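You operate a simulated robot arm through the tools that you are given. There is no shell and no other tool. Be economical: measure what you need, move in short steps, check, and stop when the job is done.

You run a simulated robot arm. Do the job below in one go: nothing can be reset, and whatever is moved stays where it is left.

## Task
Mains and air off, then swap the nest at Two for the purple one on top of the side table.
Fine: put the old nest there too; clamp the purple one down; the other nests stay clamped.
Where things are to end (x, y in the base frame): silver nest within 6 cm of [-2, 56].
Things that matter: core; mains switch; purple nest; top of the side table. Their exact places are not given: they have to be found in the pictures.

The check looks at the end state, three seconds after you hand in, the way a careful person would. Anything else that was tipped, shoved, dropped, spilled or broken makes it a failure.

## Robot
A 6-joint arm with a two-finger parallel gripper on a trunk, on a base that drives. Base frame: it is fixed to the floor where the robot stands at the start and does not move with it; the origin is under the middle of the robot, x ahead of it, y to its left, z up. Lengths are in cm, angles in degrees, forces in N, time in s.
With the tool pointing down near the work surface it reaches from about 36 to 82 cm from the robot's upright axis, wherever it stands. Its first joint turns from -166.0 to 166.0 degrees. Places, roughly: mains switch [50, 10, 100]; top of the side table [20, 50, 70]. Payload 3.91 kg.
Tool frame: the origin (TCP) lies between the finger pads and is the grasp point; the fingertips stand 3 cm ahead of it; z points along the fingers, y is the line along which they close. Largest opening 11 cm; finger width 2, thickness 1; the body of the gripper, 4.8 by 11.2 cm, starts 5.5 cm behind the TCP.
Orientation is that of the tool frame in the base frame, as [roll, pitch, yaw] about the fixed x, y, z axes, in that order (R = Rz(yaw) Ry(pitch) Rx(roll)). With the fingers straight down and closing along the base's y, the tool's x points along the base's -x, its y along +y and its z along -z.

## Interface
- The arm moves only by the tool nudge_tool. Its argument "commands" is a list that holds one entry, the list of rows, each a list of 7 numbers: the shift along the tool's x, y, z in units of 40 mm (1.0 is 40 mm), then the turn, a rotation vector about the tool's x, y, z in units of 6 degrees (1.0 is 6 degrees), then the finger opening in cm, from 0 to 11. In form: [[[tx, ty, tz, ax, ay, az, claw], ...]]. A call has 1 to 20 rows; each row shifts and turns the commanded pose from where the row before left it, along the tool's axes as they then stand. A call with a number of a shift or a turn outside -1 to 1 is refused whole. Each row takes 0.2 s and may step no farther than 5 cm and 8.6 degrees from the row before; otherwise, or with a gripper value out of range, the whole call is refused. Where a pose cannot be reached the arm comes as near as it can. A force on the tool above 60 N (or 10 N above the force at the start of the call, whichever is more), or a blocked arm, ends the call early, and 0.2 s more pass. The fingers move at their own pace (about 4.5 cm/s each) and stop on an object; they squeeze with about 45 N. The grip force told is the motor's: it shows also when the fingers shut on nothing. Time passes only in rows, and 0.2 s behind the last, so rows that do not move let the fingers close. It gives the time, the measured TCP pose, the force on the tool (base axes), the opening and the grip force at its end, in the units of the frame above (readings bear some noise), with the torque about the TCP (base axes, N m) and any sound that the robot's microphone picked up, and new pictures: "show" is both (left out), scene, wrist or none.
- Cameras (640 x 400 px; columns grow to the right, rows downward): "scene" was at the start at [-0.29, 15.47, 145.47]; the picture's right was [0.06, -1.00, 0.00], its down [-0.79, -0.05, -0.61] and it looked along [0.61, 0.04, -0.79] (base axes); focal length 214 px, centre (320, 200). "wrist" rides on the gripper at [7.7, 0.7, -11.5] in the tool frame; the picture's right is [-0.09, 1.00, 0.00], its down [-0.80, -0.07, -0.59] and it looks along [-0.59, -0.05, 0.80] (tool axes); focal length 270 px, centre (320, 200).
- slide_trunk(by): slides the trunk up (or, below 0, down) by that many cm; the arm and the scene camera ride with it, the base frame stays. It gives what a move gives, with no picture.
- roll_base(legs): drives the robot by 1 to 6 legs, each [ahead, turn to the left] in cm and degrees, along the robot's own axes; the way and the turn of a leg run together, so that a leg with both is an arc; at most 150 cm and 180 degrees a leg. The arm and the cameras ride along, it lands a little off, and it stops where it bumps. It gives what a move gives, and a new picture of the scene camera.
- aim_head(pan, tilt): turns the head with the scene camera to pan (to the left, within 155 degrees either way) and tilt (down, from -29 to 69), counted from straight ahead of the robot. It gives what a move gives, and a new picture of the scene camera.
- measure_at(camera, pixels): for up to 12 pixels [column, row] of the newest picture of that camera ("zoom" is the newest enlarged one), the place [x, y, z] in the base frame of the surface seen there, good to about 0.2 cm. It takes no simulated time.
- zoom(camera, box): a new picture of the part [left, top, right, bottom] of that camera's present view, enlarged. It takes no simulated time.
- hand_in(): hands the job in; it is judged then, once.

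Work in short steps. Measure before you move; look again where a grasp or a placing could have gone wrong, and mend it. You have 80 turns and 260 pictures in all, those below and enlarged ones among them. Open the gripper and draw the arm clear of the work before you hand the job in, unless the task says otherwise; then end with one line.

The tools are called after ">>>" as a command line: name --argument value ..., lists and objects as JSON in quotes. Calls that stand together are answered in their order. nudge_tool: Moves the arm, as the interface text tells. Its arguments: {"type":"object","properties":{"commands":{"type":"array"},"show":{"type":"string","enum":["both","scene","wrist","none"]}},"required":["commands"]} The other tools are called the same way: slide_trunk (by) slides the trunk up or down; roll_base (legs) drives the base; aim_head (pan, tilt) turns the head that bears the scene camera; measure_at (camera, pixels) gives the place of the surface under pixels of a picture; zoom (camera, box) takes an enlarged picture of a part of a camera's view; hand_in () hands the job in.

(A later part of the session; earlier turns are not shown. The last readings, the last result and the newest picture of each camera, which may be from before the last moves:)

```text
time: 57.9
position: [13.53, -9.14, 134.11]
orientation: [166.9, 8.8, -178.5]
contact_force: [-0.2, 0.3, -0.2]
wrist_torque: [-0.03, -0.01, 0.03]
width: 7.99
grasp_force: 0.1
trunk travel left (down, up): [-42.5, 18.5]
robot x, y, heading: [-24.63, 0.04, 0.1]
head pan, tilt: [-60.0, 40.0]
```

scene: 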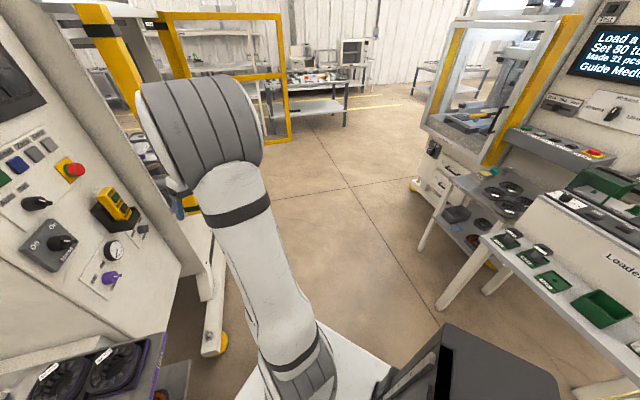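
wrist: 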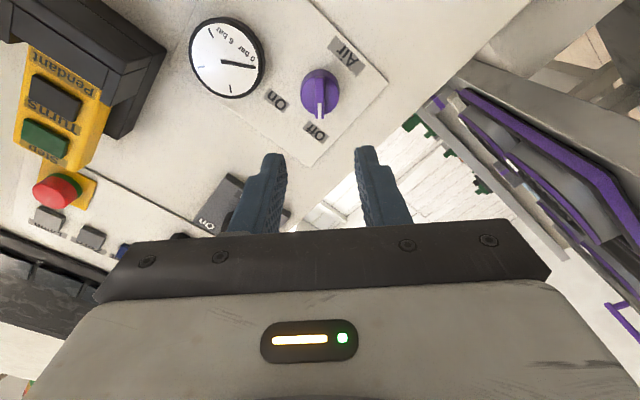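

Level the tool, then drive: right 62°, ahead 81 cm, and left 107° to face the machine.

>>> nudge_tool --commands '[[[0, 0, 0, 1, 0.7, 0, 8], [0, 0, 0, 1, 0.7, 0, 8], [0, 0, 0, 0.18, 0.07, 0, 8]]]' --show "none"

>>> roll_base --legs '[[0, -62.6], [80, 0], [0, 107.6]]'

>>> aim_head --pan -10 --tilt 35

```text
time: 58.7
position: [13.51, -9.13, 134.09]
orientation: [166.7, 8.8, -178.5]
contact_force: [0.6, 0.8, -0.9]
wrist_torque: [0.02, 0.01, 0.0]
width: 8.01
grasp_force: 0.0
out of reach, approached as far as the arm can: row 1, 2
trunk travel left (down, up): [-42.5, 18.5]
robot x, y, heading: [-24.57, 0.08, 0.1]
head pan, tilt: [-60.0, 40.0]
```

```text
time: 70.3
position: [46.4, -49.53, 134.09]
orientation: [166.8, 8.8, -131.2]
contact_force: [0.4, 0.5, 0.5]
wrist_torque: [0.03, 0.01, 0.02]
width: 8.02
grasp_force: 0.0
trunk travel left (down, up): [-42.5, 18.5]
robot x, y, heading: [13.78, -71.69, 46.9]
head pan, tilt: [-60.0, 40.0]
```

scene: 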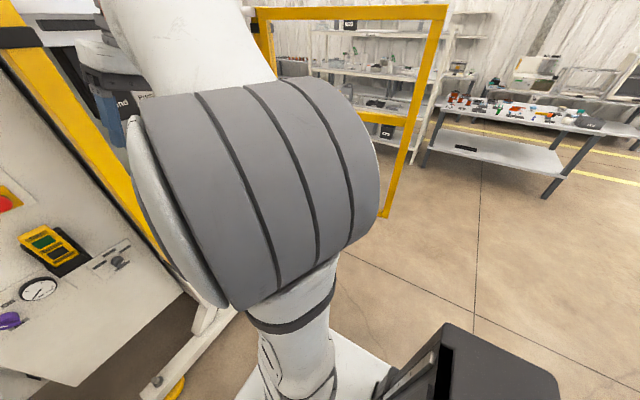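

```text
time: 71.5
position: [46.37, -49.58, 134.0]
orientation: [166.8, 8.8, -131.2]
contact_force: [-0.7, -0.3, -0.5]
wrist_torque: [-0.04, 0.02, -0.02]
width: 7.99
grasp_force: 0.1
trunk travel left (down, up): [-42.5, 18.5]
robot x, y, heading: [14.15, -71.62, 46.9]
head pan, tilt: [-10.0, 35.0]
```

scene: 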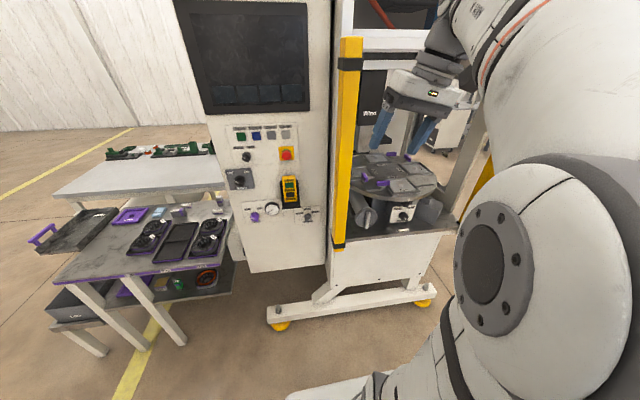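

I see a round table with nests inside the machine (350-440,150-200). Zoom.

>>> zoom --camera "scene" --box '[330, 120, 460, 240]'

>>> zoom --camera "wrist" --box '[0, 0, 640, 400]'

>>> measure_at --camera "scene" --pixels '[[355, 160], [380, 170], [400, 175], [430, 190], [365, 178], [382, 185], [400, 165], [345, 200], [345, 235], [420, 165], [375, 155], [430, 290]]'

```text
3.33 times, centred on (395, 180) of scene
```

zoom: 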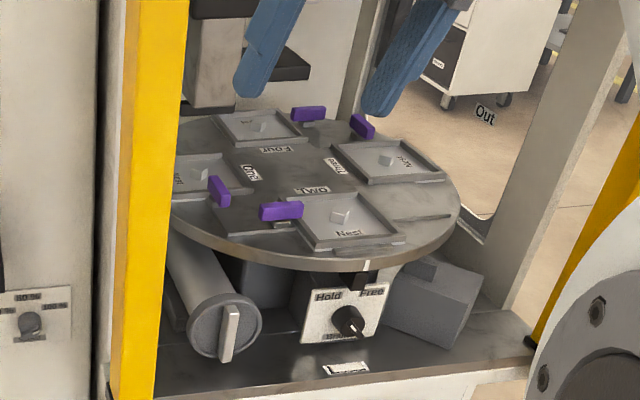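

```text
1.00 times, centred on (320, 200) of wrist
```

zoom: 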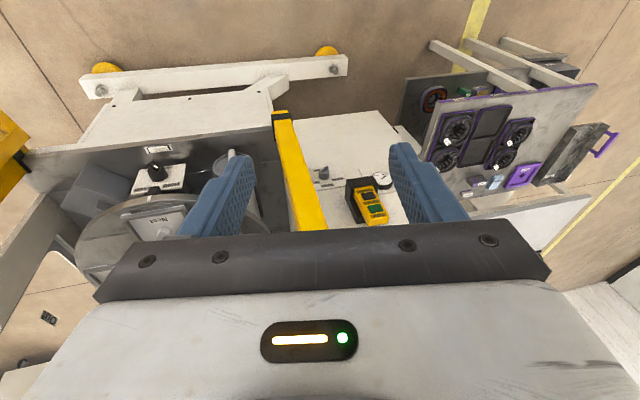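

```text
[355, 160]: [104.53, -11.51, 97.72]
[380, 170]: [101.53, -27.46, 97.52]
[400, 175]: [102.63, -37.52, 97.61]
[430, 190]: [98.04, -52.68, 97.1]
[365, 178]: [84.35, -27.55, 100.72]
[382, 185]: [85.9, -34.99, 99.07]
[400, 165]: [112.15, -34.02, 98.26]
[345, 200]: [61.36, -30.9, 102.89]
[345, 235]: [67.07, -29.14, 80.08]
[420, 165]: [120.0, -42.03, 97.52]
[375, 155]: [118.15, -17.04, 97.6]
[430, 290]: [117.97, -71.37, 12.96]
```

Four nests (One–Four) on a dial, each with a purple clamp; Two is in front, with a Hold/Free brake below it. First I try to unstick the wrist by turning about tool z, then leveling.

>>> nudge_tool --commands '[[[0, 0, 0, 0, 0, -1, 8], [0, 0, 0, 0, 0, -1, 8], [0, 0, 0, 0, 0, -1, 8], [0, 0, 0, 0, 0, -1, 8], [0, 0, 0, 0, 0, -1, 8]]]' --show "none"

>>> measure_at --camera "scene" --pixels '[[385, 38], [360, 35], [400, 48], [372, 100], [350, 60]]'

```text
time: 72.7
position: [46.42, -49.46, 134.08]
orientation: [173.0, 14.2, -101.1]
contact_force: [0.1, -0.1, -0.3]
wrist_torque: [-0.02, 0.02, -0.02]
width: 8.0
grasp_force: 0.1
trunk travel left (down, up): [-42.5, 18.5]
robot x, y, heading: [14.38, -71.72, 47.1]
head pan, tilt: [-10.0, 35.0]
```

```text
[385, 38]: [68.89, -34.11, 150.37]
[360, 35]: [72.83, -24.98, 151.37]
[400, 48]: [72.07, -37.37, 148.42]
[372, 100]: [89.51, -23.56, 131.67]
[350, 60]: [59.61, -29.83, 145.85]
```

Beam is at z≥148. Now try leveling: ax +7°, ay +14°.

>>> nudge_tool --commands '[[[0, 0, 0, 0.6, 0.8, 0, 8], [0, 0, 0, 0.57, 0.8, 0, 8], [0, 0, 0, 0, 0.75, 0, 8]]]' --show "none"

```text
time: 73.5
position: [46.36, -49.56, 134.44]
orientation: [171.9, 13.2, -101.0]
contact_force: [0.5, -0.2, -0.3]
wrist_torque: [-0.02, 0.0, 0.01]
width: 8.03
grasp_force: 0.0
out of reach, approached as far as the arm can: row 1, 2, 3
trunk travel left (down, up): [-42.5, 18.5]
robot x, y, heading: [14.32, -71.64, 46.9]
head pan, tilt: [-10.0, 35.0]
```

The wrist joint passed its alignment on the left side and is near a limit; I'll unwind by pitching up to horizontal and coming down again in the arm's plane. First back 12 cm for room and undo the roll.

>>> roll_base --legs '[[-12, 0]]'

>>> nudge_tool --commands '[[[0, 0, 0, 0, 0, 0.925, 8], [0, 0, 0, 0, 0, 0.925, 8], [0, 0, 0, 0, 0, 0.925, 8], [0, 0, 0, 0, 0, 0.925, 8], [0, 0, 0, 0, 0, 0.925, 8], [0, 0, 0, 0, 0, 0.925, 8], [0, 0, 0, 0, 0, 0.925, 8], [0, 0, 0, 0, 0, 0.925, 8], [-1, 0, 0, 0, 0, 0, 8], [-1, 0, 0, 0, 0, 0, 8], [-1, 0, 0, 0, 0, 0, 8]]]' --show "none"

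```text
time: 74.7
position: [37.9, -58.88, 134.43]
orientation: [172.0, 13.5, -101.0]
contact_force: [-0.3, -0.4, 0.6]
wrist_torque: [0.0, -0.02, 0.04]
width: 8.0
grasp_force: 0.2
trunk travel left (down, up): [-42.5, 18.5]
robot x, y, heading: [5.51, -80.77, 47.0]
head pan, tilt: [-10.0, 35.0]
```

scene: 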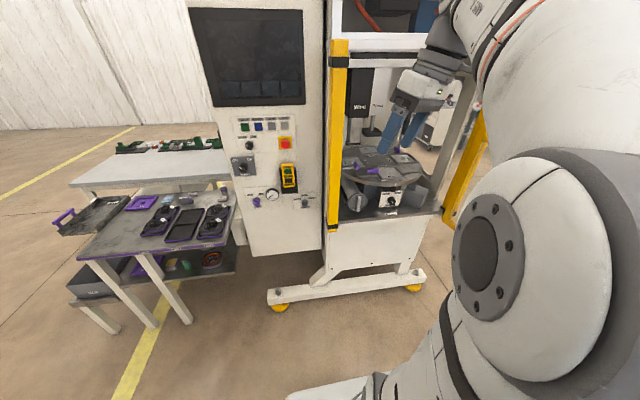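

```text
time: 77.1
position: [48.46, -53.78, 134.25]
orientation: [164.9, 4.2, -144.7]
contact_force: [-0.5, 0.4, 0.4]
wrist_torque: [-0.01, -0.01, 0.01]
width: 8.02
grasp_force: 0.1
out of reach, approached as far as the arm can: row 10, 11
trunk travel left (down, up): [-42.5, 18.5]
robot x, y, heading: [5.66, -80.76, 47.3]
head pan, tilt: [-10.0, 35.0]
```

Now pitch up 84° about tool y.

>>> nudge_tool --commands '[[[0, 0, 0, 0, -1, 0, 8], [0, 0, 0, 0, -1, 0, 8], [0, 0, 0, 0, -1, 0, 8], [0, 0, 0, 0, -1, 0, 8], [0, 0, 0, 0, -1, 0, 8], [0, 0, 0, 0, -1, 0, 8], [0, 0, 0, 0, -1, 0, 8], [0, 0, 0, 0, -1, 0, 8], [0, 0, 0, 0, -1, 0, 8], [0, 0, 0, 0, -1, 0, 8], [0, 0, 0, 0, -1, 0, 8], [0, 0, 0, 0, -1, 0, 8], [0, 0, 0, 0, -1, 0, 8], [0, 0, 0, 0, -1, 0, 8]]]' --show "none"

```text
time: 80.1
position: [48.55, -53.68, 134.36]
orientation: [97.4, 74.9, 133.7]
contact_force: [0.5, 0.1, 0.2]
wrist_torque: [0.02, -0.01, 0.02]
width: 7.97
grasp_force: 0.1
trunk travel left (down, up): [-42.5, 18.5]
robot x, y, heading: [5.64, -80.94, 47.2]
head pan, tilt: [-10.0, 35.0]
```

It worked (tool horizontal, az 36.5°). Remove the 15° roll, yaw right 4.5° into the arm plane, then pitch straight down 88°.

>>> nudge_tool --commands '[[[0, 0, 0, 0, 0, -0.83, 8], [0, 0, 0, 0, 0, -0.83, 8], [0, 0, 0, 0, 0, -0.83, 8], [0, 0, 0, 0.75, 0, 0, 8], [0, 0, 0, 0, 0.98, 0, 8], [0, 0, 0, 0, 0.98, 0, 8], [0, 0, 0, 0, 0.98, 0, 8], [0, 0, 0, 0, 0.98, 0, 8], [0, 0, 0, 0, 0.98, 0, 8], [0, 0, 0, 0, 0.98, 0, 8], [0, 0, 0, 0, 0.98, 0, 8], [0, 0, 0, 0, 0.98, 0, 8], [0, 0, 0, 0, 0.98, 0, 8], [0, 0, 0, 0, 0.98, 0, 8], [0, 0, 0, 0, 0.98, 0, 8], [0, 0, 0, 0, 0.98, 0, 8], [0, 0, 0, 0, 0.98, 0, 8], [0, 0, 0, 0, 0.98, 0, 8], [0, 0, 0, 0, 0.98, 0, 8]]]' --show "wrist"

```text
time: 84.1
position: [48.51, -53.64, 134.37]
orientation: [-179.9, -0.3, -147.9]
contact_force: [0.3, 0.1, -0.6]
wrist_torque: [0.0, 0.02, 0.01]
width: 8.01
grasp_force: 0.2
out of reach, approached as far as the arm can: row 6, 7
trunk travel left (down, up): [-42.5, 18.5]
robot x, y, heading: [5.46, -80.86, 46.8]
head pan, tilt: [-10.0, 35.0]
```

wrist: 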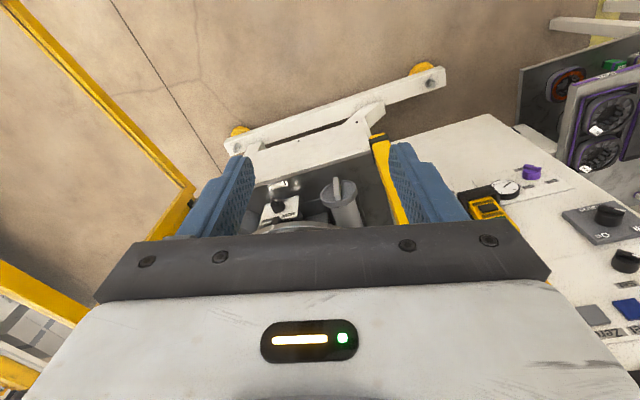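

Wrist is good again. Lower the trunk 20 cm so the arm passes under the beam, then turn right 21° and move ahead 28 cm.

>>> slide_trunk --by -20

>>> roll_base --legs '[[0, -21], [27, 0]]'

>>> aim_head --pan 5 --tilt 30

```text
time: 86.3
position: [48.43, -53.63, 114.46]
orientation: [-179.9, 0.0, -147.9]
contact_force: [-0.3, -0.2, 0.6]
wrist_torque: [0.0, -0.01, 0.01]
width: 7.98
grasp_force: 0.1
trunk travel left (down, up): [-22.5, 38.5]
robot x, y, heading: [5.37, -80.67, 47.1]
head pan, tilt: [-10.0, 35.0]
```

```text
time: 89.4
position: [79.83, -59.07, 114.38]
orientation: [-179.8, 0.1, -169.2]
contact_force: [-0.7, 0.3, -0.3]
wrist_torque: [0.03, -0.03, 0.0]
width: 8.01
grasp_force: 0.1
trunk travel left (down, up): [-22.5, 38.5]
robot x, y, heading: [30.32, -69.03, 25.4]
head pan, tilt: [-10.0, 35.0]
```

scene: 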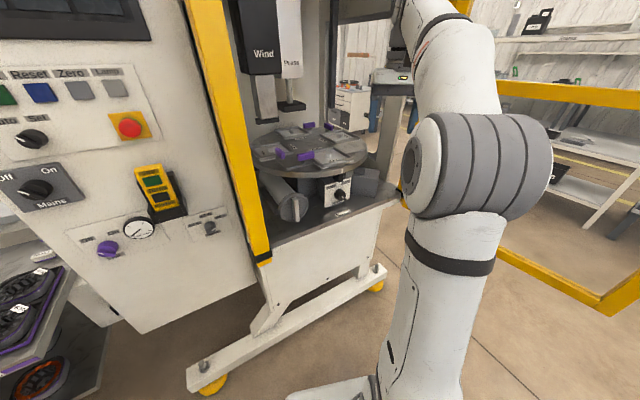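

```text
time: 90.1
position: [79.82, -59.21, 114.37]
orientation: [-179.8, 0.0, -169.2]
contact_force: [0.6, 0.4, 0.3]
wrist_torque: [0.01, 0.01, -0.01]
width: 8.01
grasp_force: 0.1
trunk travel left (down, up): [-22.5, 38.5]
robot x, y, heading: [30.07, -69.05, 25.2]
head pan, tilt: [5.0, 30.0]
```

scene: 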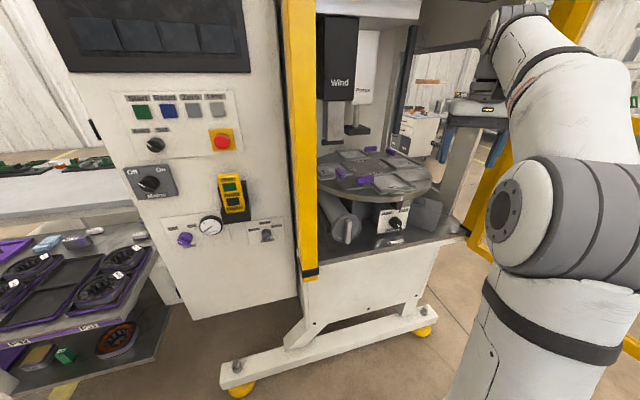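

Good view. Zoom on the dial and brake.

>>> zoom --camera "scene" --box '[310, 130, 450, 250]'

>>> measure_at --camera "zoom" --pixels '[[367, 230], [330, 200], [470, 250], [430, 190], [300, 216], [420, 270], [372, 190], [180, 165], [300, 150], [500, 200], [410, 395], [60, 170]]'

```text
3.33 times, centred on (380, 190) of scene
```

zoom: 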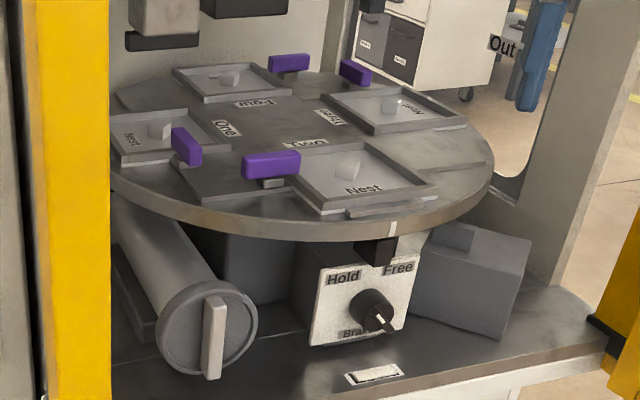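

```text
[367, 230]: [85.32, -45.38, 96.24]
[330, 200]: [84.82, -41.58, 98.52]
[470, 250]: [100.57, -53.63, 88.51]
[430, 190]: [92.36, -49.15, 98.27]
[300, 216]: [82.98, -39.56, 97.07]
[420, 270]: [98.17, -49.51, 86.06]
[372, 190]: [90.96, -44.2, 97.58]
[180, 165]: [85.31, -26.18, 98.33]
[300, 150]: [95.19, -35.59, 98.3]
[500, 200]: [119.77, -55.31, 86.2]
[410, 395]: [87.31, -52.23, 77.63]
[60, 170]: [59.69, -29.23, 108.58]
```

I take the wrist view of the dial.

>>> zoom --camera "wrist" --box '[0, 0, 640, 400]'

```text
1.00 times, centred on (320, 200) of wrist
```

zoom: 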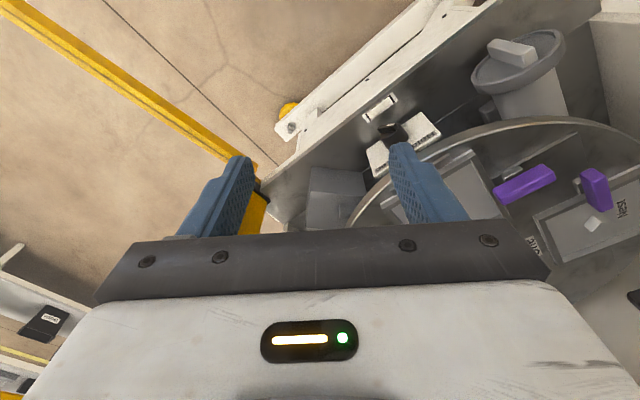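

Before reaching in, I measure the arm's own height near the opening.

>>> measure_at --camera "scene" --pixels '[[505, 215], [500, 60], [515, 15], [490, 60], [475, 107], [490, 30], [530, 25], [420, 25], [580, 60], [340, 130], [365, 10], [345, 12]]'

```text
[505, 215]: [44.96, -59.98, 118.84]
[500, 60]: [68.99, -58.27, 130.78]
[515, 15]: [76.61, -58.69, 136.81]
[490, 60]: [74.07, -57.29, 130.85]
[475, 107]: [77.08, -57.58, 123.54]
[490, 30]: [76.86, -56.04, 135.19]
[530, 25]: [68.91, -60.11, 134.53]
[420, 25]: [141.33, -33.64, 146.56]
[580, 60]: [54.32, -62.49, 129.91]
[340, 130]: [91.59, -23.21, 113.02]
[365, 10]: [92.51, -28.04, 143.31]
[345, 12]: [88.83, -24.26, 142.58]
```

The forearm lies at z≤138 with beam at 148, so there's clearance. I rotate the tool to square with the nest, lower 4 cm and move over nest Two.

>>> nudge_tool --commands '[[[0, 0, 0.18, 0, 0, -0.95, 8], [0, 0, 0.18, 0, 0, -0.95, 8], [0, 0, 0.18, 0, 0, -0.95, 8], [0, 0, 0.18, 0, 0, -0.95, 8], [0, 0, 0.18, 0, 0, -0.95, 8], [0, 0, 0.18, 0, 0, -0.95, 8], [-0.8, 0.23, 0, 0, 0, 0, 8], [-0.8, 0.23, 0, 0, 0, 0, 8], [-0.8, 0.23, 0, 0, 0, 0, 8], [-0.8, 0.23, 0, 0, 0, 0, 8], [-0.8, 0.23, 0, 0, 0, 0, 8]]]'

>>> zoom --camera "wrist" --box '[160, 0, 480, 230]'

```text
time: 92.5
position: [88.04, -44.56, 110.12]
orientation: [180.0, -0.1, -134.9]
contact_force: [0.0, -0.5, 0.8]
wrist_torque: [-0.03, -0.01, -0.03]
width: 8.0
grasp_force: 0.0
trunk travel left (down, up): [-22.5, 38.5]
robot x, y, heading: [30.33, -69.75, 25.4]
head pan, tilt: [5.0, 30.0]
```

scene: 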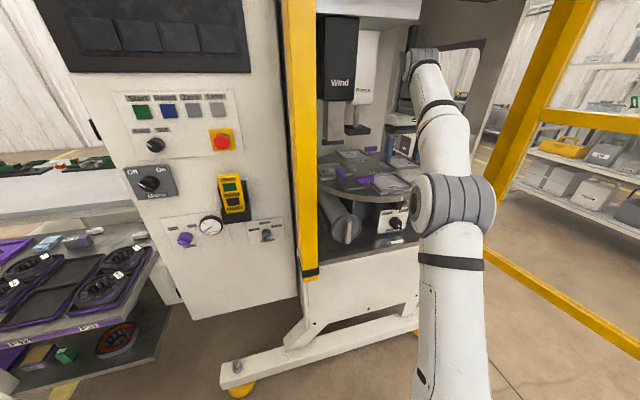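
wrist: 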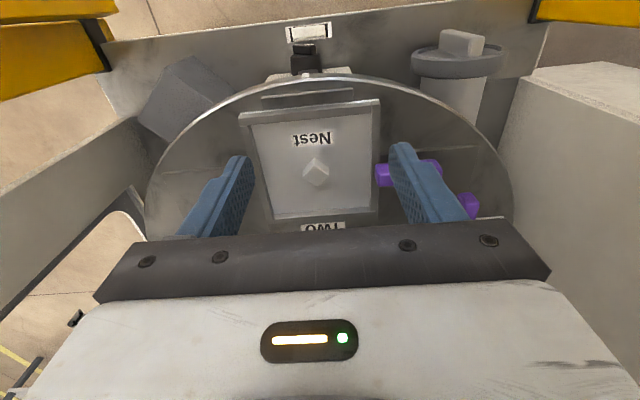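

```text
1.74 times, centred on (320, 115) of wrist
```

zoom: 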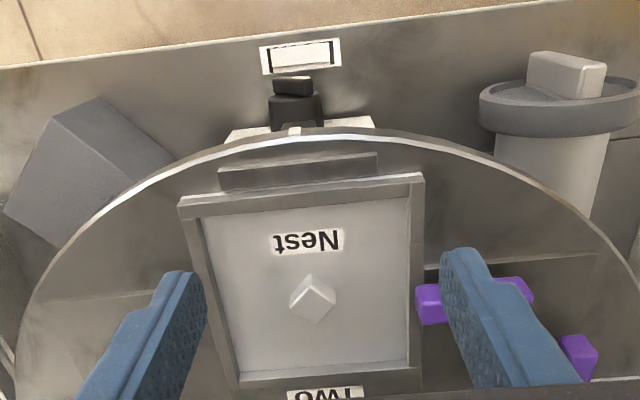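

The nest is square to the tool. I measure corners, the diamond post, clamp and rails.

>>> measure_at --camera "zoom" --pixels '[[185, 205], [420, 180], [235, 385], [415, 372], [313, 295], [302, 145], [430, 305], [525, 292], [580, 355], [300, 240], [150, 250], [430, 240]]'

>>> zoom --camera "scene" --box '[315, 130, 415, 215]'

```text
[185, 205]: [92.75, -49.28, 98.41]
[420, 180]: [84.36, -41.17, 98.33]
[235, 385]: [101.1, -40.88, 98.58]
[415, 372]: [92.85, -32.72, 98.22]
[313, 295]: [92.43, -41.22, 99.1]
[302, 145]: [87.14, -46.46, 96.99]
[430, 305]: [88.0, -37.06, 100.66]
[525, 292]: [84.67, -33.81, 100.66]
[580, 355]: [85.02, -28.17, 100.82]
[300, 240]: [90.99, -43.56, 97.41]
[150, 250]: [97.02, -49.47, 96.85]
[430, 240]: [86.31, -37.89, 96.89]
```

```text
4.71 times, centred on (365, 172) of scene
```

zoom: 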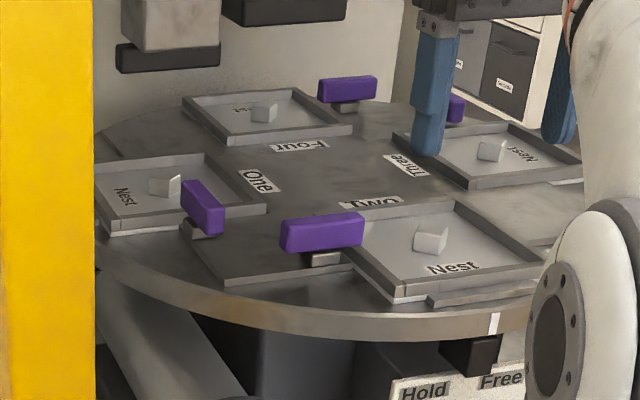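

Nest Two: 11.7 cm square centred (92.7,-41.0), post top z≈99.1. The clamp bar runs perpendicular to the nest's left edge. I shift left ~7.6 cm to see the clamp unobstructed.

>>> nudge_tool --commands '[[[0, 0.95, 0, 0, 0, 0, 8], [0, 0.95, 0, 0, 0, 0, 8]]]' --show "none"

>>> zoom --camera "wrist" --box '[210, 80, 430, 230]'

```text
time: 93.1
position: [82.55, -39.24, 110.05]
orientation: [-179.9, 0.0, -135.0]
contact_force: [-0.3, 0.2, 0.0]
wrist_torque: [0.03, 0.01, 0.01]
width: 8.0
grasp_force: 0.1
trunk travel left (down, up): [-22.5, 38.5]
robot x, y, heading: [30.1, -69.15, 25.4]
head pan, tilt: [5.0, 30.0]
```

```text
2.67 times, centred on (320, 155) of wrist
```

zoom: 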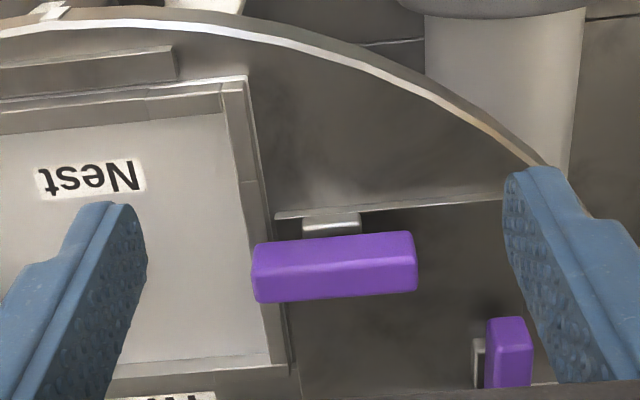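

The clamp bar sits centred on a grey pivot block. I measure the bar's faces and the block.

>>> measure_at --camera "zoom" --pixels '[[262, 285], [408, 275], [262, 255], [408, 245], [335, 265], [332, 225], [270, 330], [290, 330], [320, 330], [507, 350], [225, 200], [200, 200]]'

```text
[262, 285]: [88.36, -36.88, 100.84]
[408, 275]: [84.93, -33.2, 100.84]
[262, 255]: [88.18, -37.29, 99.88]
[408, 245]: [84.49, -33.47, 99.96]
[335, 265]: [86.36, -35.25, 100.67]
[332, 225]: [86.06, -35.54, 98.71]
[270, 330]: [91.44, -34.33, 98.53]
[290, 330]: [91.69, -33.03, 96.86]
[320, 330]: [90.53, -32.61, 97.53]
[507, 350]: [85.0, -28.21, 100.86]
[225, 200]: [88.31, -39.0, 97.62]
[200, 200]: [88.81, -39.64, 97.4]
```

I check the Wind head's position relative to where the hand will be.

>>> aim_head --pan 8 --tilt 20

>>> zoom --camera "scene" --box '[280, 20, 470, 250]'

```text
time: 93.8
position: [82.59, -39.31, 110.15]
orientation: [-180.0, -0.1, -134.8]
contact_force: [-0.1, -0.3, -0.1]
wrist_torque: [0.01, 0.02, 0.03]
width: 8.0
grasp_force: 0.0
trunk travel left (down, up): [-22.5, 38.5]
robot x, y, heading: [30.43, -69.2, 25.2]
head pan, tilt: [8.0, 20.0]
```

scene: 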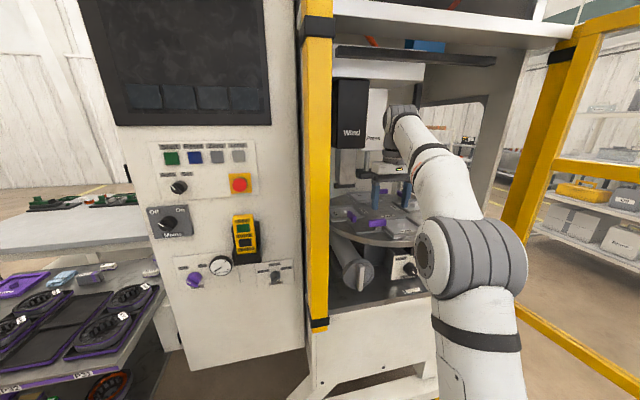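

```text
1.74 times, centred on (375, 135) of scene
```

zoom: 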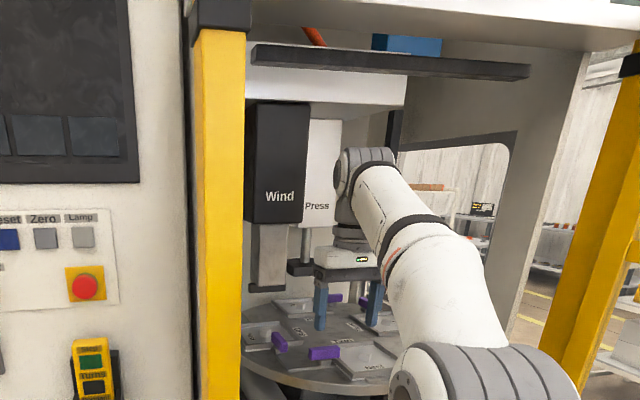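

>>> measure_at --camera "zoom" --pixels '[[260, 200], [298, 200], [310, 200], [335, 190], [268, 280], [285, 275], [300, 265], [315, 268], [365, 155], [345, 185], [350, 205], [300, 60]]'

```text
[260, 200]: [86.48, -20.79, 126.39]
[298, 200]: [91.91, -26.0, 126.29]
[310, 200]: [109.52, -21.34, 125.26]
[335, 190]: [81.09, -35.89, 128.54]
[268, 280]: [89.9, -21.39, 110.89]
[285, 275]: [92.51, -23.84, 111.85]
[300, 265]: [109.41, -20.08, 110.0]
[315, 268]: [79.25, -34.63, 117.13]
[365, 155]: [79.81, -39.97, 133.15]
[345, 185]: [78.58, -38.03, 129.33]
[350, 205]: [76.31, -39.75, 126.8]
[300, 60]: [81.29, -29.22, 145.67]
```

Head front is ~10 cm beyond the clamp pivot; okay. I rotate the tool −90° about z (camera side away from the head) and move above the clamp.

>>> nudge_tool --commands '[[[0, 0, 0, 0, 0, -1, 5], [0, 0, 0, 0, 0, -1, 5], [0, 0, 0, 0, 0, -1, 5], [0, 0, 0, 0, 0, -1, 5], [0, 0, 0, 0, 0, -1, 5], [0, 0, 0, 0, 0, -1, 5], [0, 0, 0, 0, 0, -1, 5], [0, 0, 0, 0, 0, -1, 5], [0, 0, 0, 0, 0, -1, 5], [0, 0, 0, 0, 0, -1, 5], [0, 0, 0, 0, 0, -1, 5], [0, 0, 0, 0, 0, -1, 5], [0, 0, 0, 0, 0, -1, 5], [0, 0, 0, 0, 0, -1, 5], [0, 0, 0, 0, 0, -1, 5], [0, -0.725, 0, 0, 0, 0, 5], [0, -0.725, 0, 0, 0, 0, 5]]]'

>>> zoom --camera "wrist" --box '[210, 80, 430, 230]'

```text
time: 97.5
position: [85.59, -35.77, 108.51]
orientation: [-179.9, 0.0, -44.9]
contact_force: [0.2, -0.6, 0.0]
wrist_torque: [0.03, 0.01, 0.0]
width: 5.0
grasp_force: 0.2
out of reach, approached as far as the arm can: row 17
trunk travel left (down, up): [-22.5, 38.5]
robot x, y, heading: [30.19, -69.24, 25.5]
head pan, tilt: [8.0, 20.0]
```

scene: 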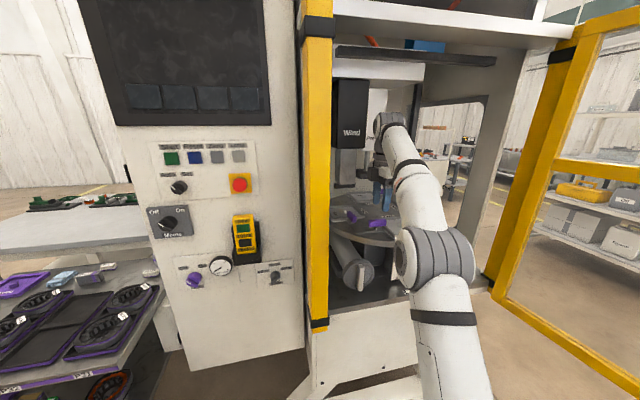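
wrist: 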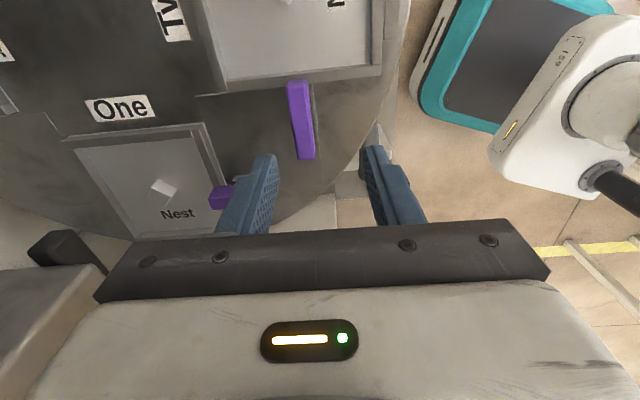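

```text
2.67 times, centred on (320, 155) of wrist
```

zoom: 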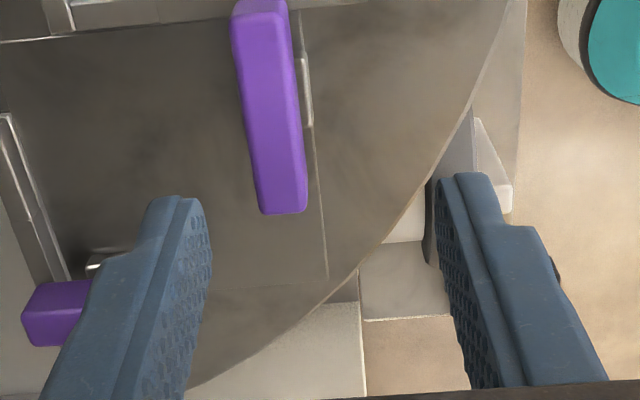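

Reach is short; I withdraw the hand 7 cm and drive the base 9 cm closer.

>>> nudge_tool --commands '[[[0, 0.9, 0, 0, 0, 0, 5], [0, 0.9, 0, 0, 0, 0, 5]]]' --show "none"

>>> roll_base --legs '[[9, 0]]'

>>> zoom --camera "wrist" --box '[210, 80, 430, 230]'

```text
time: 98.0
position: [80.48, -40.82, 108.86]
orientation: [179.9, 0.0, -44.9]
contact_force: [-0.1, 0.1, 0.0]
wrist_torque: [0.0, 0.02, -0.01]
width: 5.03
grasp_force: 0.0
trunk travel left (down, up): [-22.5, 38.5]
robot x, y, heading: [30.07, -69.01, 25.2]
head pan, tilt: [8.0, 20.0]
```

```text
time: 99.1
position: [88.42, -37.08, 108.75]
orientation: [179.9, 0.0, -45.0]
contact_force: [-0.3, 0.7, 0.3]
wrist_torque: [-0.02, -0.01, 0.01]
width: 5.0
grasp_force: 0.1
trunk travel left (down, up): [-22.5, 38.5]
robot x, y, heading: [38.05, -65.35, 25.2]
head pan, tilt: [8.0, 20.0]
```

scene: 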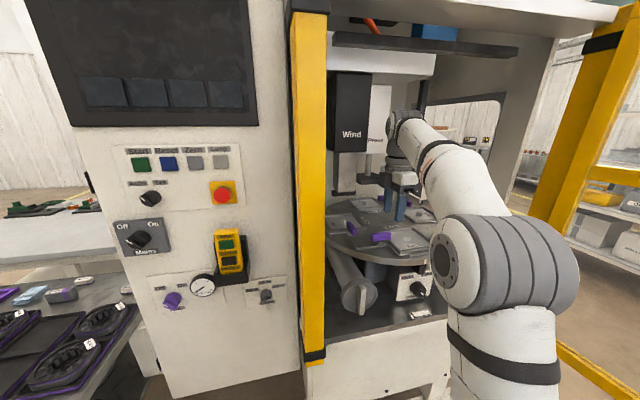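

```text
2.67 times, centred on (320, 155) of wrist
```

zoom: 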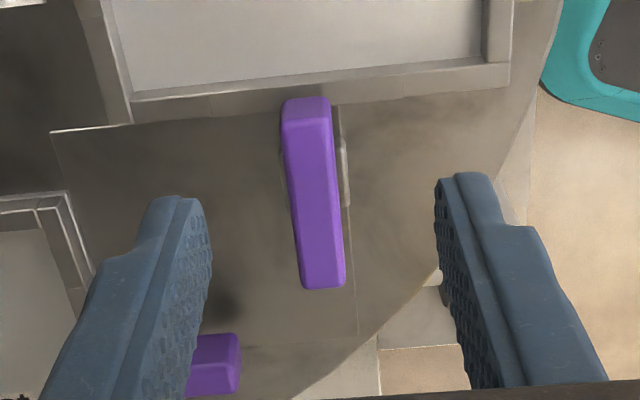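

Bar clearly between the fingers. Measure its top corners.

>>> measure_at --camera "zoom" --pixels '[[290, 130], [325, 130], [308, 262], [340, 262], [318, 280], [305, 104], [310, 200], [343, 180], [200, 160], [305, 85], [295, 200], [330, 200]]'

```text
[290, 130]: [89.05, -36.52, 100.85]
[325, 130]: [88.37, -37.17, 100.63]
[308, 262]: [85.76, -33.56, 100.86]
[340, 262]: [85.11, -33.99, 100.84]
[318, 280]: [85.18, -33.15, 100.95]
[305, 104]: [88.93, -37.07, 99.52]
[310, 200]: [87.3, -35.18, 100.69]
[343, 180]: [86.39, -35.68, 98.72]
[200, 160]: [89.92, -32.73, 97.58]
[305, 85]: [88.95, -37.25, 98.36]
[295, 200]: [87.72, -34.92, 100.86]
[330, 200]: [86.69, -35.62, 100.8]
```

Pivot ≈(87.0,-35.1), bar top z 100.85. Position over it, descend to TCP z 102.3 and close.

>>> nudge_tool --commands '[[[-0.6, -0.09, 0, 0, 0, 0, 4], [0, 0, 0.8, 0, 0, 0, 4], [0, 0, 0.5, 0, 0, 0, 4], [0, 0, 0.3, 0, 0, 0, 4], [0, 0, 0, 0, 0, 0, 4]]]' --show "none"

>>> nudge_tool --commands '[[[0, 0, 0, 0, 0, 0, 0], [0, 0, 0, 0, 0, 0, 0], [0, 0, 0, 0, 0, 0, 0], [0, 0, 0, 0, 0, 0, 0]]]' --show "wrist"

```text
time: 100.3
position: [86.9, -35.3, 102.4]
orientation: [179.9, 0.0, -45.0]
contact_force: [0.2, -0.5, 0.4]
wrist_torque: [0.02, 0.03, -0.01]
width: 4.01
grasp_force: 0.0
trunk travel left (down, up): [-22.5, 38.5]
robot x, y, heading: [38.03, -65.78, 25.1]
head pan, tilt: [8.0, 20.0]
```

```text
time: 101.3
position: [86.91, -35.11, 102.37]
orientation: [180.0, 0.0, -45.0]
contact_force: [6.8, 4.7, 2.9]
wrist_torque: [0.21, -0.26, 0.01]
width: 1.47
grasp_force: 45.6
trunk travel left (down, up): [-22.5, 38.5]
robot x, y, heading: [38.11, -65.5, 25.2]
head pan, tilt: [8.0, 20.0]
```

wrist: 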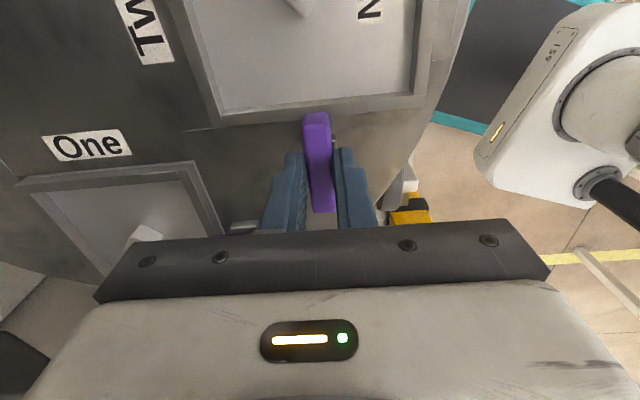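

Gripped. Try turning +12° first and read the torque.

>>> nudge_tool --commands '[[[0, 0, 0, 0, 0, 1, 0], [0, 0, 0, 0, 0, 1, 0]]]' --show "wrist"

```text
time: 101.9
position: [86.97, -35.23, 102.3]
orientation: [179.8, 0.0, -57.0]
contact_force: [0.7, 0.9, 3.9]
wrist_torque: [0.1, -0.01, 0.0]
width: 1.47
grasp_force: 45.0
trunk travel left (down, up): [-22.5, 38.5]
robot x, y, heading: [38.39, -65.81, 25.3]
head pan, tilt: [8.0, 20.0]
```

wrist: 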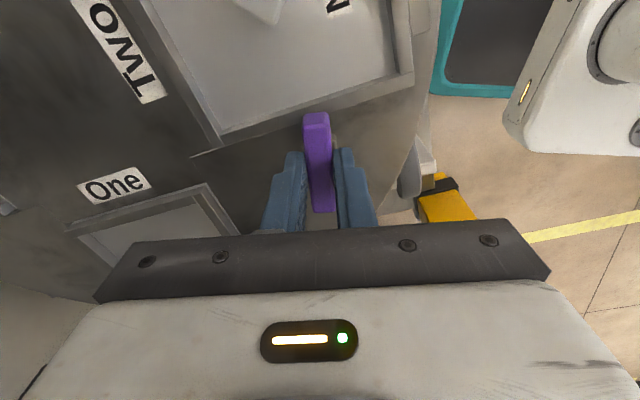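

The lever turns freely. Continue to 90°.

>>> nudge_tool --commands '[[[0, 0, 0, 0, 0, 1, 0], [0, 0, 0, 0, 0, 1, 0], [0, 0, 0, 0, 0, 1, 0], [0, 0, 0, 0, 0, 1, 0], [0, 0, 0, 0, 0, 1, 0], [0, 0, 0, 0, 0, 1, 0], [0, 0, 0, 0, 0, 1, 0], [0, 0, 0, 0, 0, 1, 0], [0, 0, 0, 0, 0, 1, 0], [0, 0, 0, 0, 0, 1, 0], [0, 0, 0, 0, 0, 1, 0], [0, 0, 0, 0, 0, 1, 0], [0, 0, 0, 0, 0, 1, 0]]]' --show "wrist"

```text
time: 104.7
position: [86.77, -35.09, 102.3]
orientation: [-179.9, -0.3, -134.9]
contact_force: [-26.9, -0.3, -17.2]
wrist_torque: [0.03, 1.02, 0.7]
width: 1.48
grasp_force: 45.4
trunk travel left (down, up): [-22.5, 38.5]
robot x, y, heading: [38.15, -65.4, 25.1]
head pan, tilt: [8.0, 20.0]
```

wrist: 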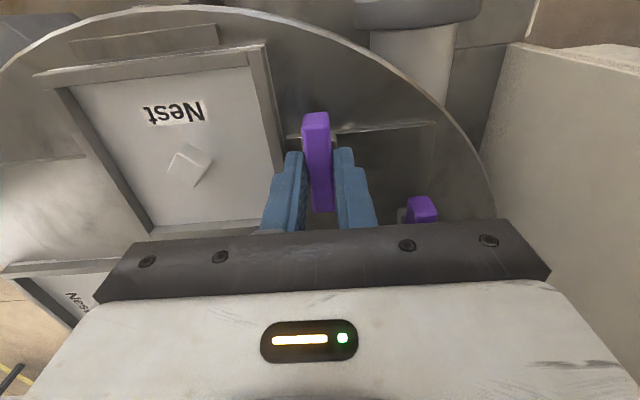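

Lever is now parallel to the nest edge (stop felt). Release, lift, and view the post.

>>> nudge_tool --commands '[[[0, 0, 0, 0, 0, 0, 4], [0, 0, 0, 0, 0, 0, 4], [0, 0, 0, 0, 0, 0, 4], [0, 0, -0.8, 0, 0, 0, 5], [0, 0, -0.8, 0, 0, 0, 5], [0, -0.9, 0, 0, 0, 0, 5], [0, -0.9, 0, 0, 0, 0, 5]]]' --show "none"

>>> nudge_tool --commands '[[[0, 0, 0, 0, 0, 0.9375, 5], [0, 0, 0, 0, 0, 0.9375, 5], [0, 0, 0, 0, 0, 0.9375, 5], [0, 0, 0, 0, 0, 0.9375, 5], [0, 0, 0, 0, 0, 0.9375, 5], [0, 0, 0, 0, 0, 0.9375, 5], [0, 0, 0, 0, 0, 0.9375, 5], [0, 0, 0, 0, 0, 0.9375, 5]]]'

>>> zoom --camera "wrist" --box '[180, 30, 460, 230]'

```text
time: 106.3
position: [92.26, -40.38, 108.88]
orientation: [-179.9, -0.1, -135.0]
contact_force: [-0.3, 0.4, 0.1]
wrist_torque: [-0.02, 0.0, 0.01]
width: 5.0
grasp_force: 0.1
trunk travel left (down, up): [-22.5, 38.5]
robot x, y, heading: [38.4, -65.59, 25.4]
head pan, tilt: [8.0, 20.0]
```

```text
time: 108.1
position: [92.29, -40.27, 108.73]
orientation: [180.0, 0.0, -180.0]
contact_force: [-0.5, 0.4, -0.6]
wrist_torque: [0.03, -0.03, -0.01]
width: 4.98
grasp_force: 0.0
trunk travel left (down, up): [-22.5, 38.5]
robot x, y, heading: [38.41, -65.48, 25.3]
head pan, tilt: [8.0, 20.0]
```

scene: 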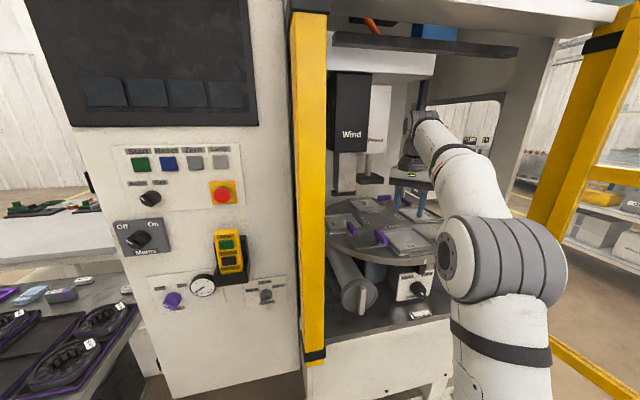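
wrist: 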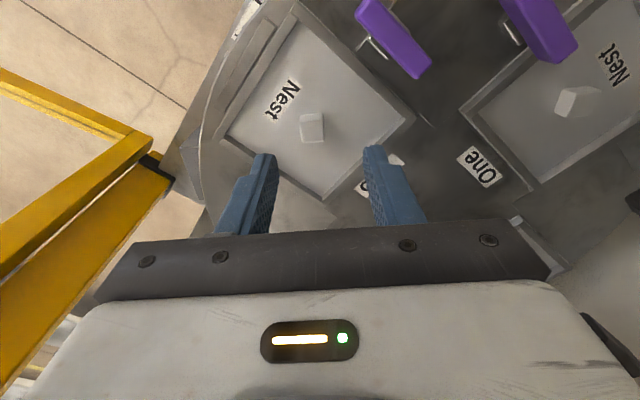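

```text
2.00 times, centred on (320, 130) of wrist
```

zoom: 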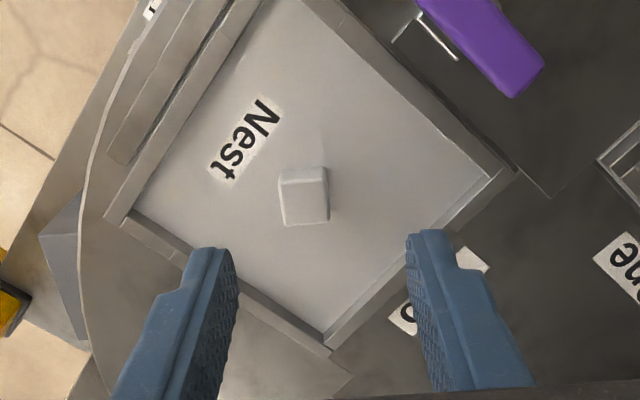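

Post is a cube aligned with the tool. Measure it and the nest corners.

>>> measure_at --camera "zoom" --pixels '[[283, 205], [327, 205], [305, 182], [305, 172], [305, 218], [300, 240], [115, 215], [515, 172], [330, 345], [280, 175], [325, 170], [305, 200]]'

```text
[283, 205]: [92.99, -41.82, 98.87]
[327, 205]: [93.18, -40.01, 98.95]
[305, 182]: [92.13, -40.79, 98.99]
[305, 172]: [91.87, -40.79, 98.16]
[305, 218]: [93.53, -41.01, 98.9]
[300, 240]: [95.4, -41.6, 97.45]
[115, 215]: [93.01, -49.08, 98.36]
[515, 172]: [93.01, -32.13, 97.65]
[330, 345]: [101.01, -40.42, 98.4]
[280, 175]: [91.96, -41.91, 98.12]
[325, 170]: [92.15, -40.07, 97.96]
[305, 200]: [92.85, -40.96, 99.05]
```

Post centre (92.8,-40.95), 1.8 cm cube. Descend to TCP z≈100.75 and grip.

>>> nudge_tool --commands '[[[-0.125, -0.17, 0, 0, 0, 0, 5], [0, 0, 0.8, 0, 0, 0, 5], [0, 0, 0.8, 0, 0, 0, 5], [0, 0, 0.3, 0, 0, 0, 5], [0, 0, 0.09, 0, 0, 0, 5]]]' --show "none"

>>> nudge_tool --commands '[[[0, 0, 0, 0, 0, 0, 0], [0, 0, 0, 0, 0, 0, 0], [0, 0, 0, 0, 0, 0, 0], [0, 0, 0, 0, 0, 0, 0]]]' --show "wrist"

```text
time: 109.3
position: [92.49, -41.01, 100.73]
orientation: [-179.9, 0.0, -179.9]
contact_force: [-0.5, 0.1, 0.7]
wrist_torque: [0.0, -0.05, 0.01]
width: 5.02
grasp_force: 0.0
trunk travel left (down, up): [-22.5, 38.5]
robot x, y, heading: [38.31, -65.67, 25.4]
head pan, tilt: [8.0, 20.0]
```

```text
time: 110.3
position: [92.67, -40.94, 100.66]
orientation: [-179.9, 0.0, -179.9]
contact_force: [-0.4, -1.2, 0.3]
wrist_torque: [0.04, -0.08, 0.0]
width: 1.94
grasp_force: 44.5
trunk travel left (down, up): [-22.5, 38.5]
robot x, y, heading: [38.63, -65.25, 25.0]
head pan, tilt: [8.0, 20.0]
```

wrist: 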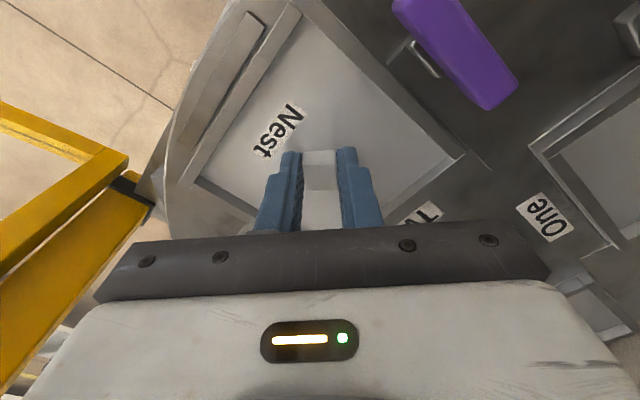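

Gripped at width 1.94. Lift straight up 3 cm in small steps.

>>> nudge_tool --commands '[[[0, 0, -0.15, 0, 0, 0, 0], [0, 0, -0.2, 0, 0, 0, 0], [0, 0, -0.2, 0, 0, 0, 0], [0, 0, -0.2, 0, 0, 0, 0]]]' --show "wrist"

>>> zoom --camera "scene" --box '[315, 170, 465, 270]'

```text
time: 111.3
position: [92.55, -40.85, 103.77]
orientation: [-179.9, 0.0, -179.9]
contact_force: [-0.3, 0.6, -2.0]
wrist_torque: [0.02, 0.03, 0.0]
width: 1.92
grasp_force: 44.6
trunk travel left (down, up): [-22.5, 38.5]
robot x, y, heading: [38.13, -65.56, 25.5]
head pan, tilt: [8.0, 20.0]
```

wrist: 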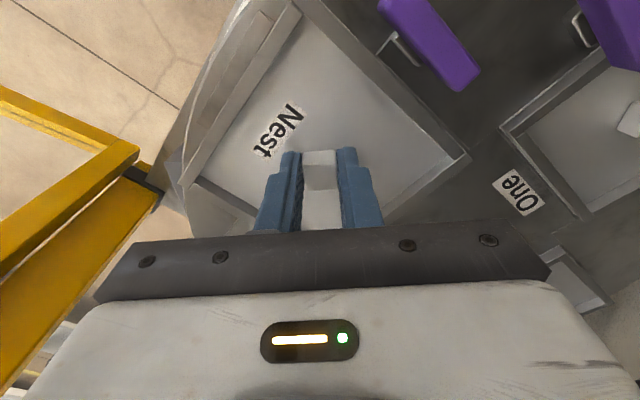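

```text
4.00 times, centred on (390, 220) of scene
```

zoom: 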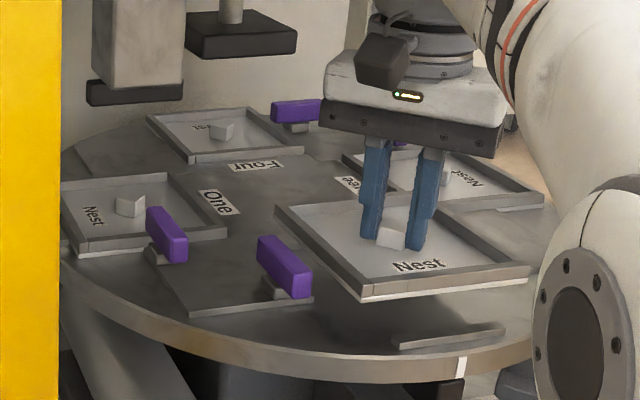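

The nest came free. Lift another 3 cm and retract toward the robot 15 cm.

>>> nudge_tool --commands '[[[0, 0, -0.4, 0, 0, 0, 0], [0, 0, -0.4, 0, 0, 0, 0], [0.45, -0.2, 0, 0, 0, 0, 0], [0.6, -0.27, 0, 0, 0, 0, 0], [0.6, -0.27, 0, 0, 0, 0, 0], [0.6, -0.27, 0, 0, 0, 0, 0], [0.6, -0.27, 0, 0, 0, 0, 0], [0.45, -0.2, 0, 0, 0, 0, 0]]]' --show "scene"

```text
time: 113.1
position: [79.28, -46.86, 106.9]
orientation: [-179.8, -0.1, -179.8]
contact_force: [0.3, 0.0, -1.9]
wrist_torque: [-0.01, 0.04, 0.02]
width: 1.92
grasp_force: 45.2
trunk travel left (down, up): [-22.5, 38.5]
robot x, y, heading: [38.23, -65.33, 25.2]
head pan, tilt: [8.0, 20.0]
```

scene: 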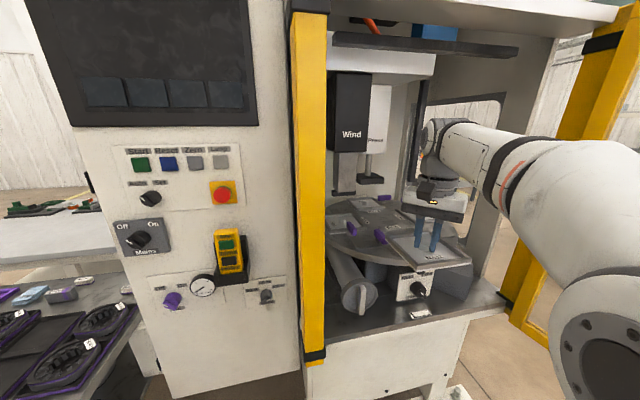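

Nest held well. Reverse 36 cm out of the machine.

>>> roll_base --legs '[[-36, 0]]'

```text
time: 115.5
position: [46.41, -62.43, 106.83]
orientation: [-179.9, 0.0, 179.9]
contact_force: [-0.2, 0.2, -2.0]
wrist_torque: [-0.02, 0.01, -0.02]
width: 1.9
grasp_force: 44.8
trunk travel left (down, up): [-22.5, 38.5]
robot x, y, heading: [5.21, -80.98, 25.4]
head pan, tilt: [8.0, 20.0]
```

scene: 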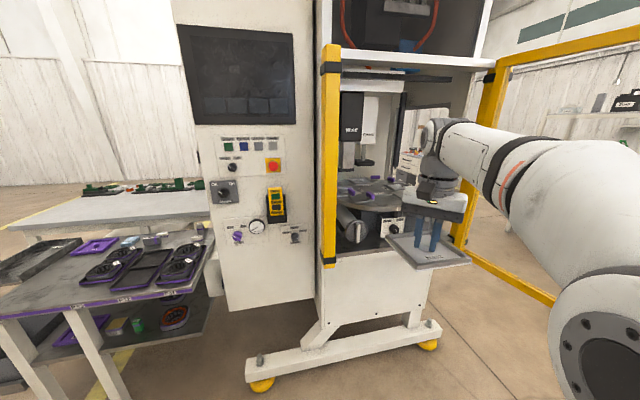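

I measure the table's edges to plan where to stand.

>>> measure_at --camera "scene" --pixels '[[4, 312], [100, 302], [200, 275], [214, 245], [20, 290], [92, 246], [40, 245], [60, 322], [122, 392], [50, 362]]'

>>> roll_base --legs '[[0, 85]]'

>>> aim_head --pan -20 --tilt 30

```text
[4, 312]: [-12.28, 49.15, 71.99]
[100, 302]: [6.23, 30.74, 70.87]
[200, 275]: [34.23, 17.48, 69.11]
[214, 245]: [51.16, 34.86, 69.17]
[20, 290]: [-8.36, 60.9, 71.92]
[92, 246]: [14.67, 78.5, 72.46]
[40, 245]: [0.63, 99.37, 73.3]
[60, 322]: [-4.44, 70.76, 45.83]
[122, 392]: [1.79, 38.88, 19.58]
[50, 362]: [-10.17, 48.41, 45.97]
```

```text
time: 119.5
position: [-9.51, -38.07, 106.96]
orientation: [-179.9, -0.1, -95.4]
contact_force: [-0.3, 0.5, -1.8]
wrist_torque: [-0.03, 0.03, -0.04]
width: 1.92
grasp_force: 44.8
trunk travel left (down, up): [-22.5, 38.5]
robot x, y, heading: [6.2, -80.06, 109.9]
head pan, tilt: [8.0, 20.0]
```

scene: 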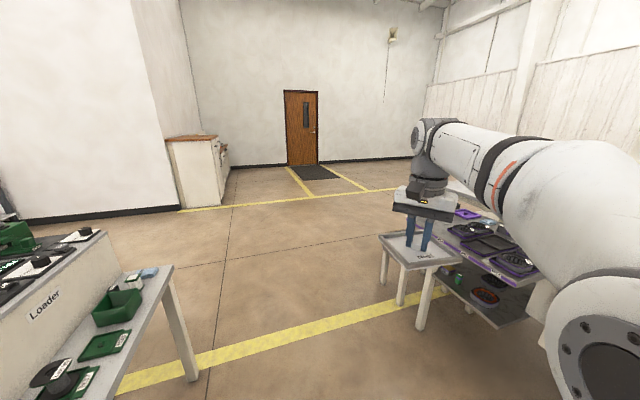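

```text
time: 120.4
position: [-9.45, -38.08, 106.77]
orientation: [-179.9, -0.1, -95.5]
contact_force: [0.0, 0.3, -1.9]
wrist_torque: [0.01, -0.01, -0.03]
width: 1.9
grasp_force: 45.1
trunk travel left (down, up): [-22.5, 38.5]
robot x, y, heading: [6.8, -80.48, 109.8]
head pan, tilt: [-20.0, 30.0]
```

scene: 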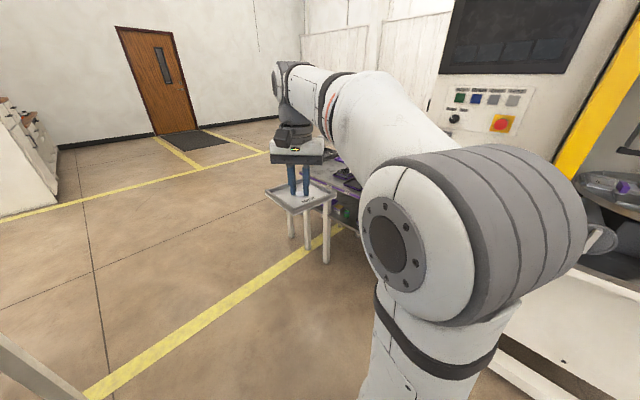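

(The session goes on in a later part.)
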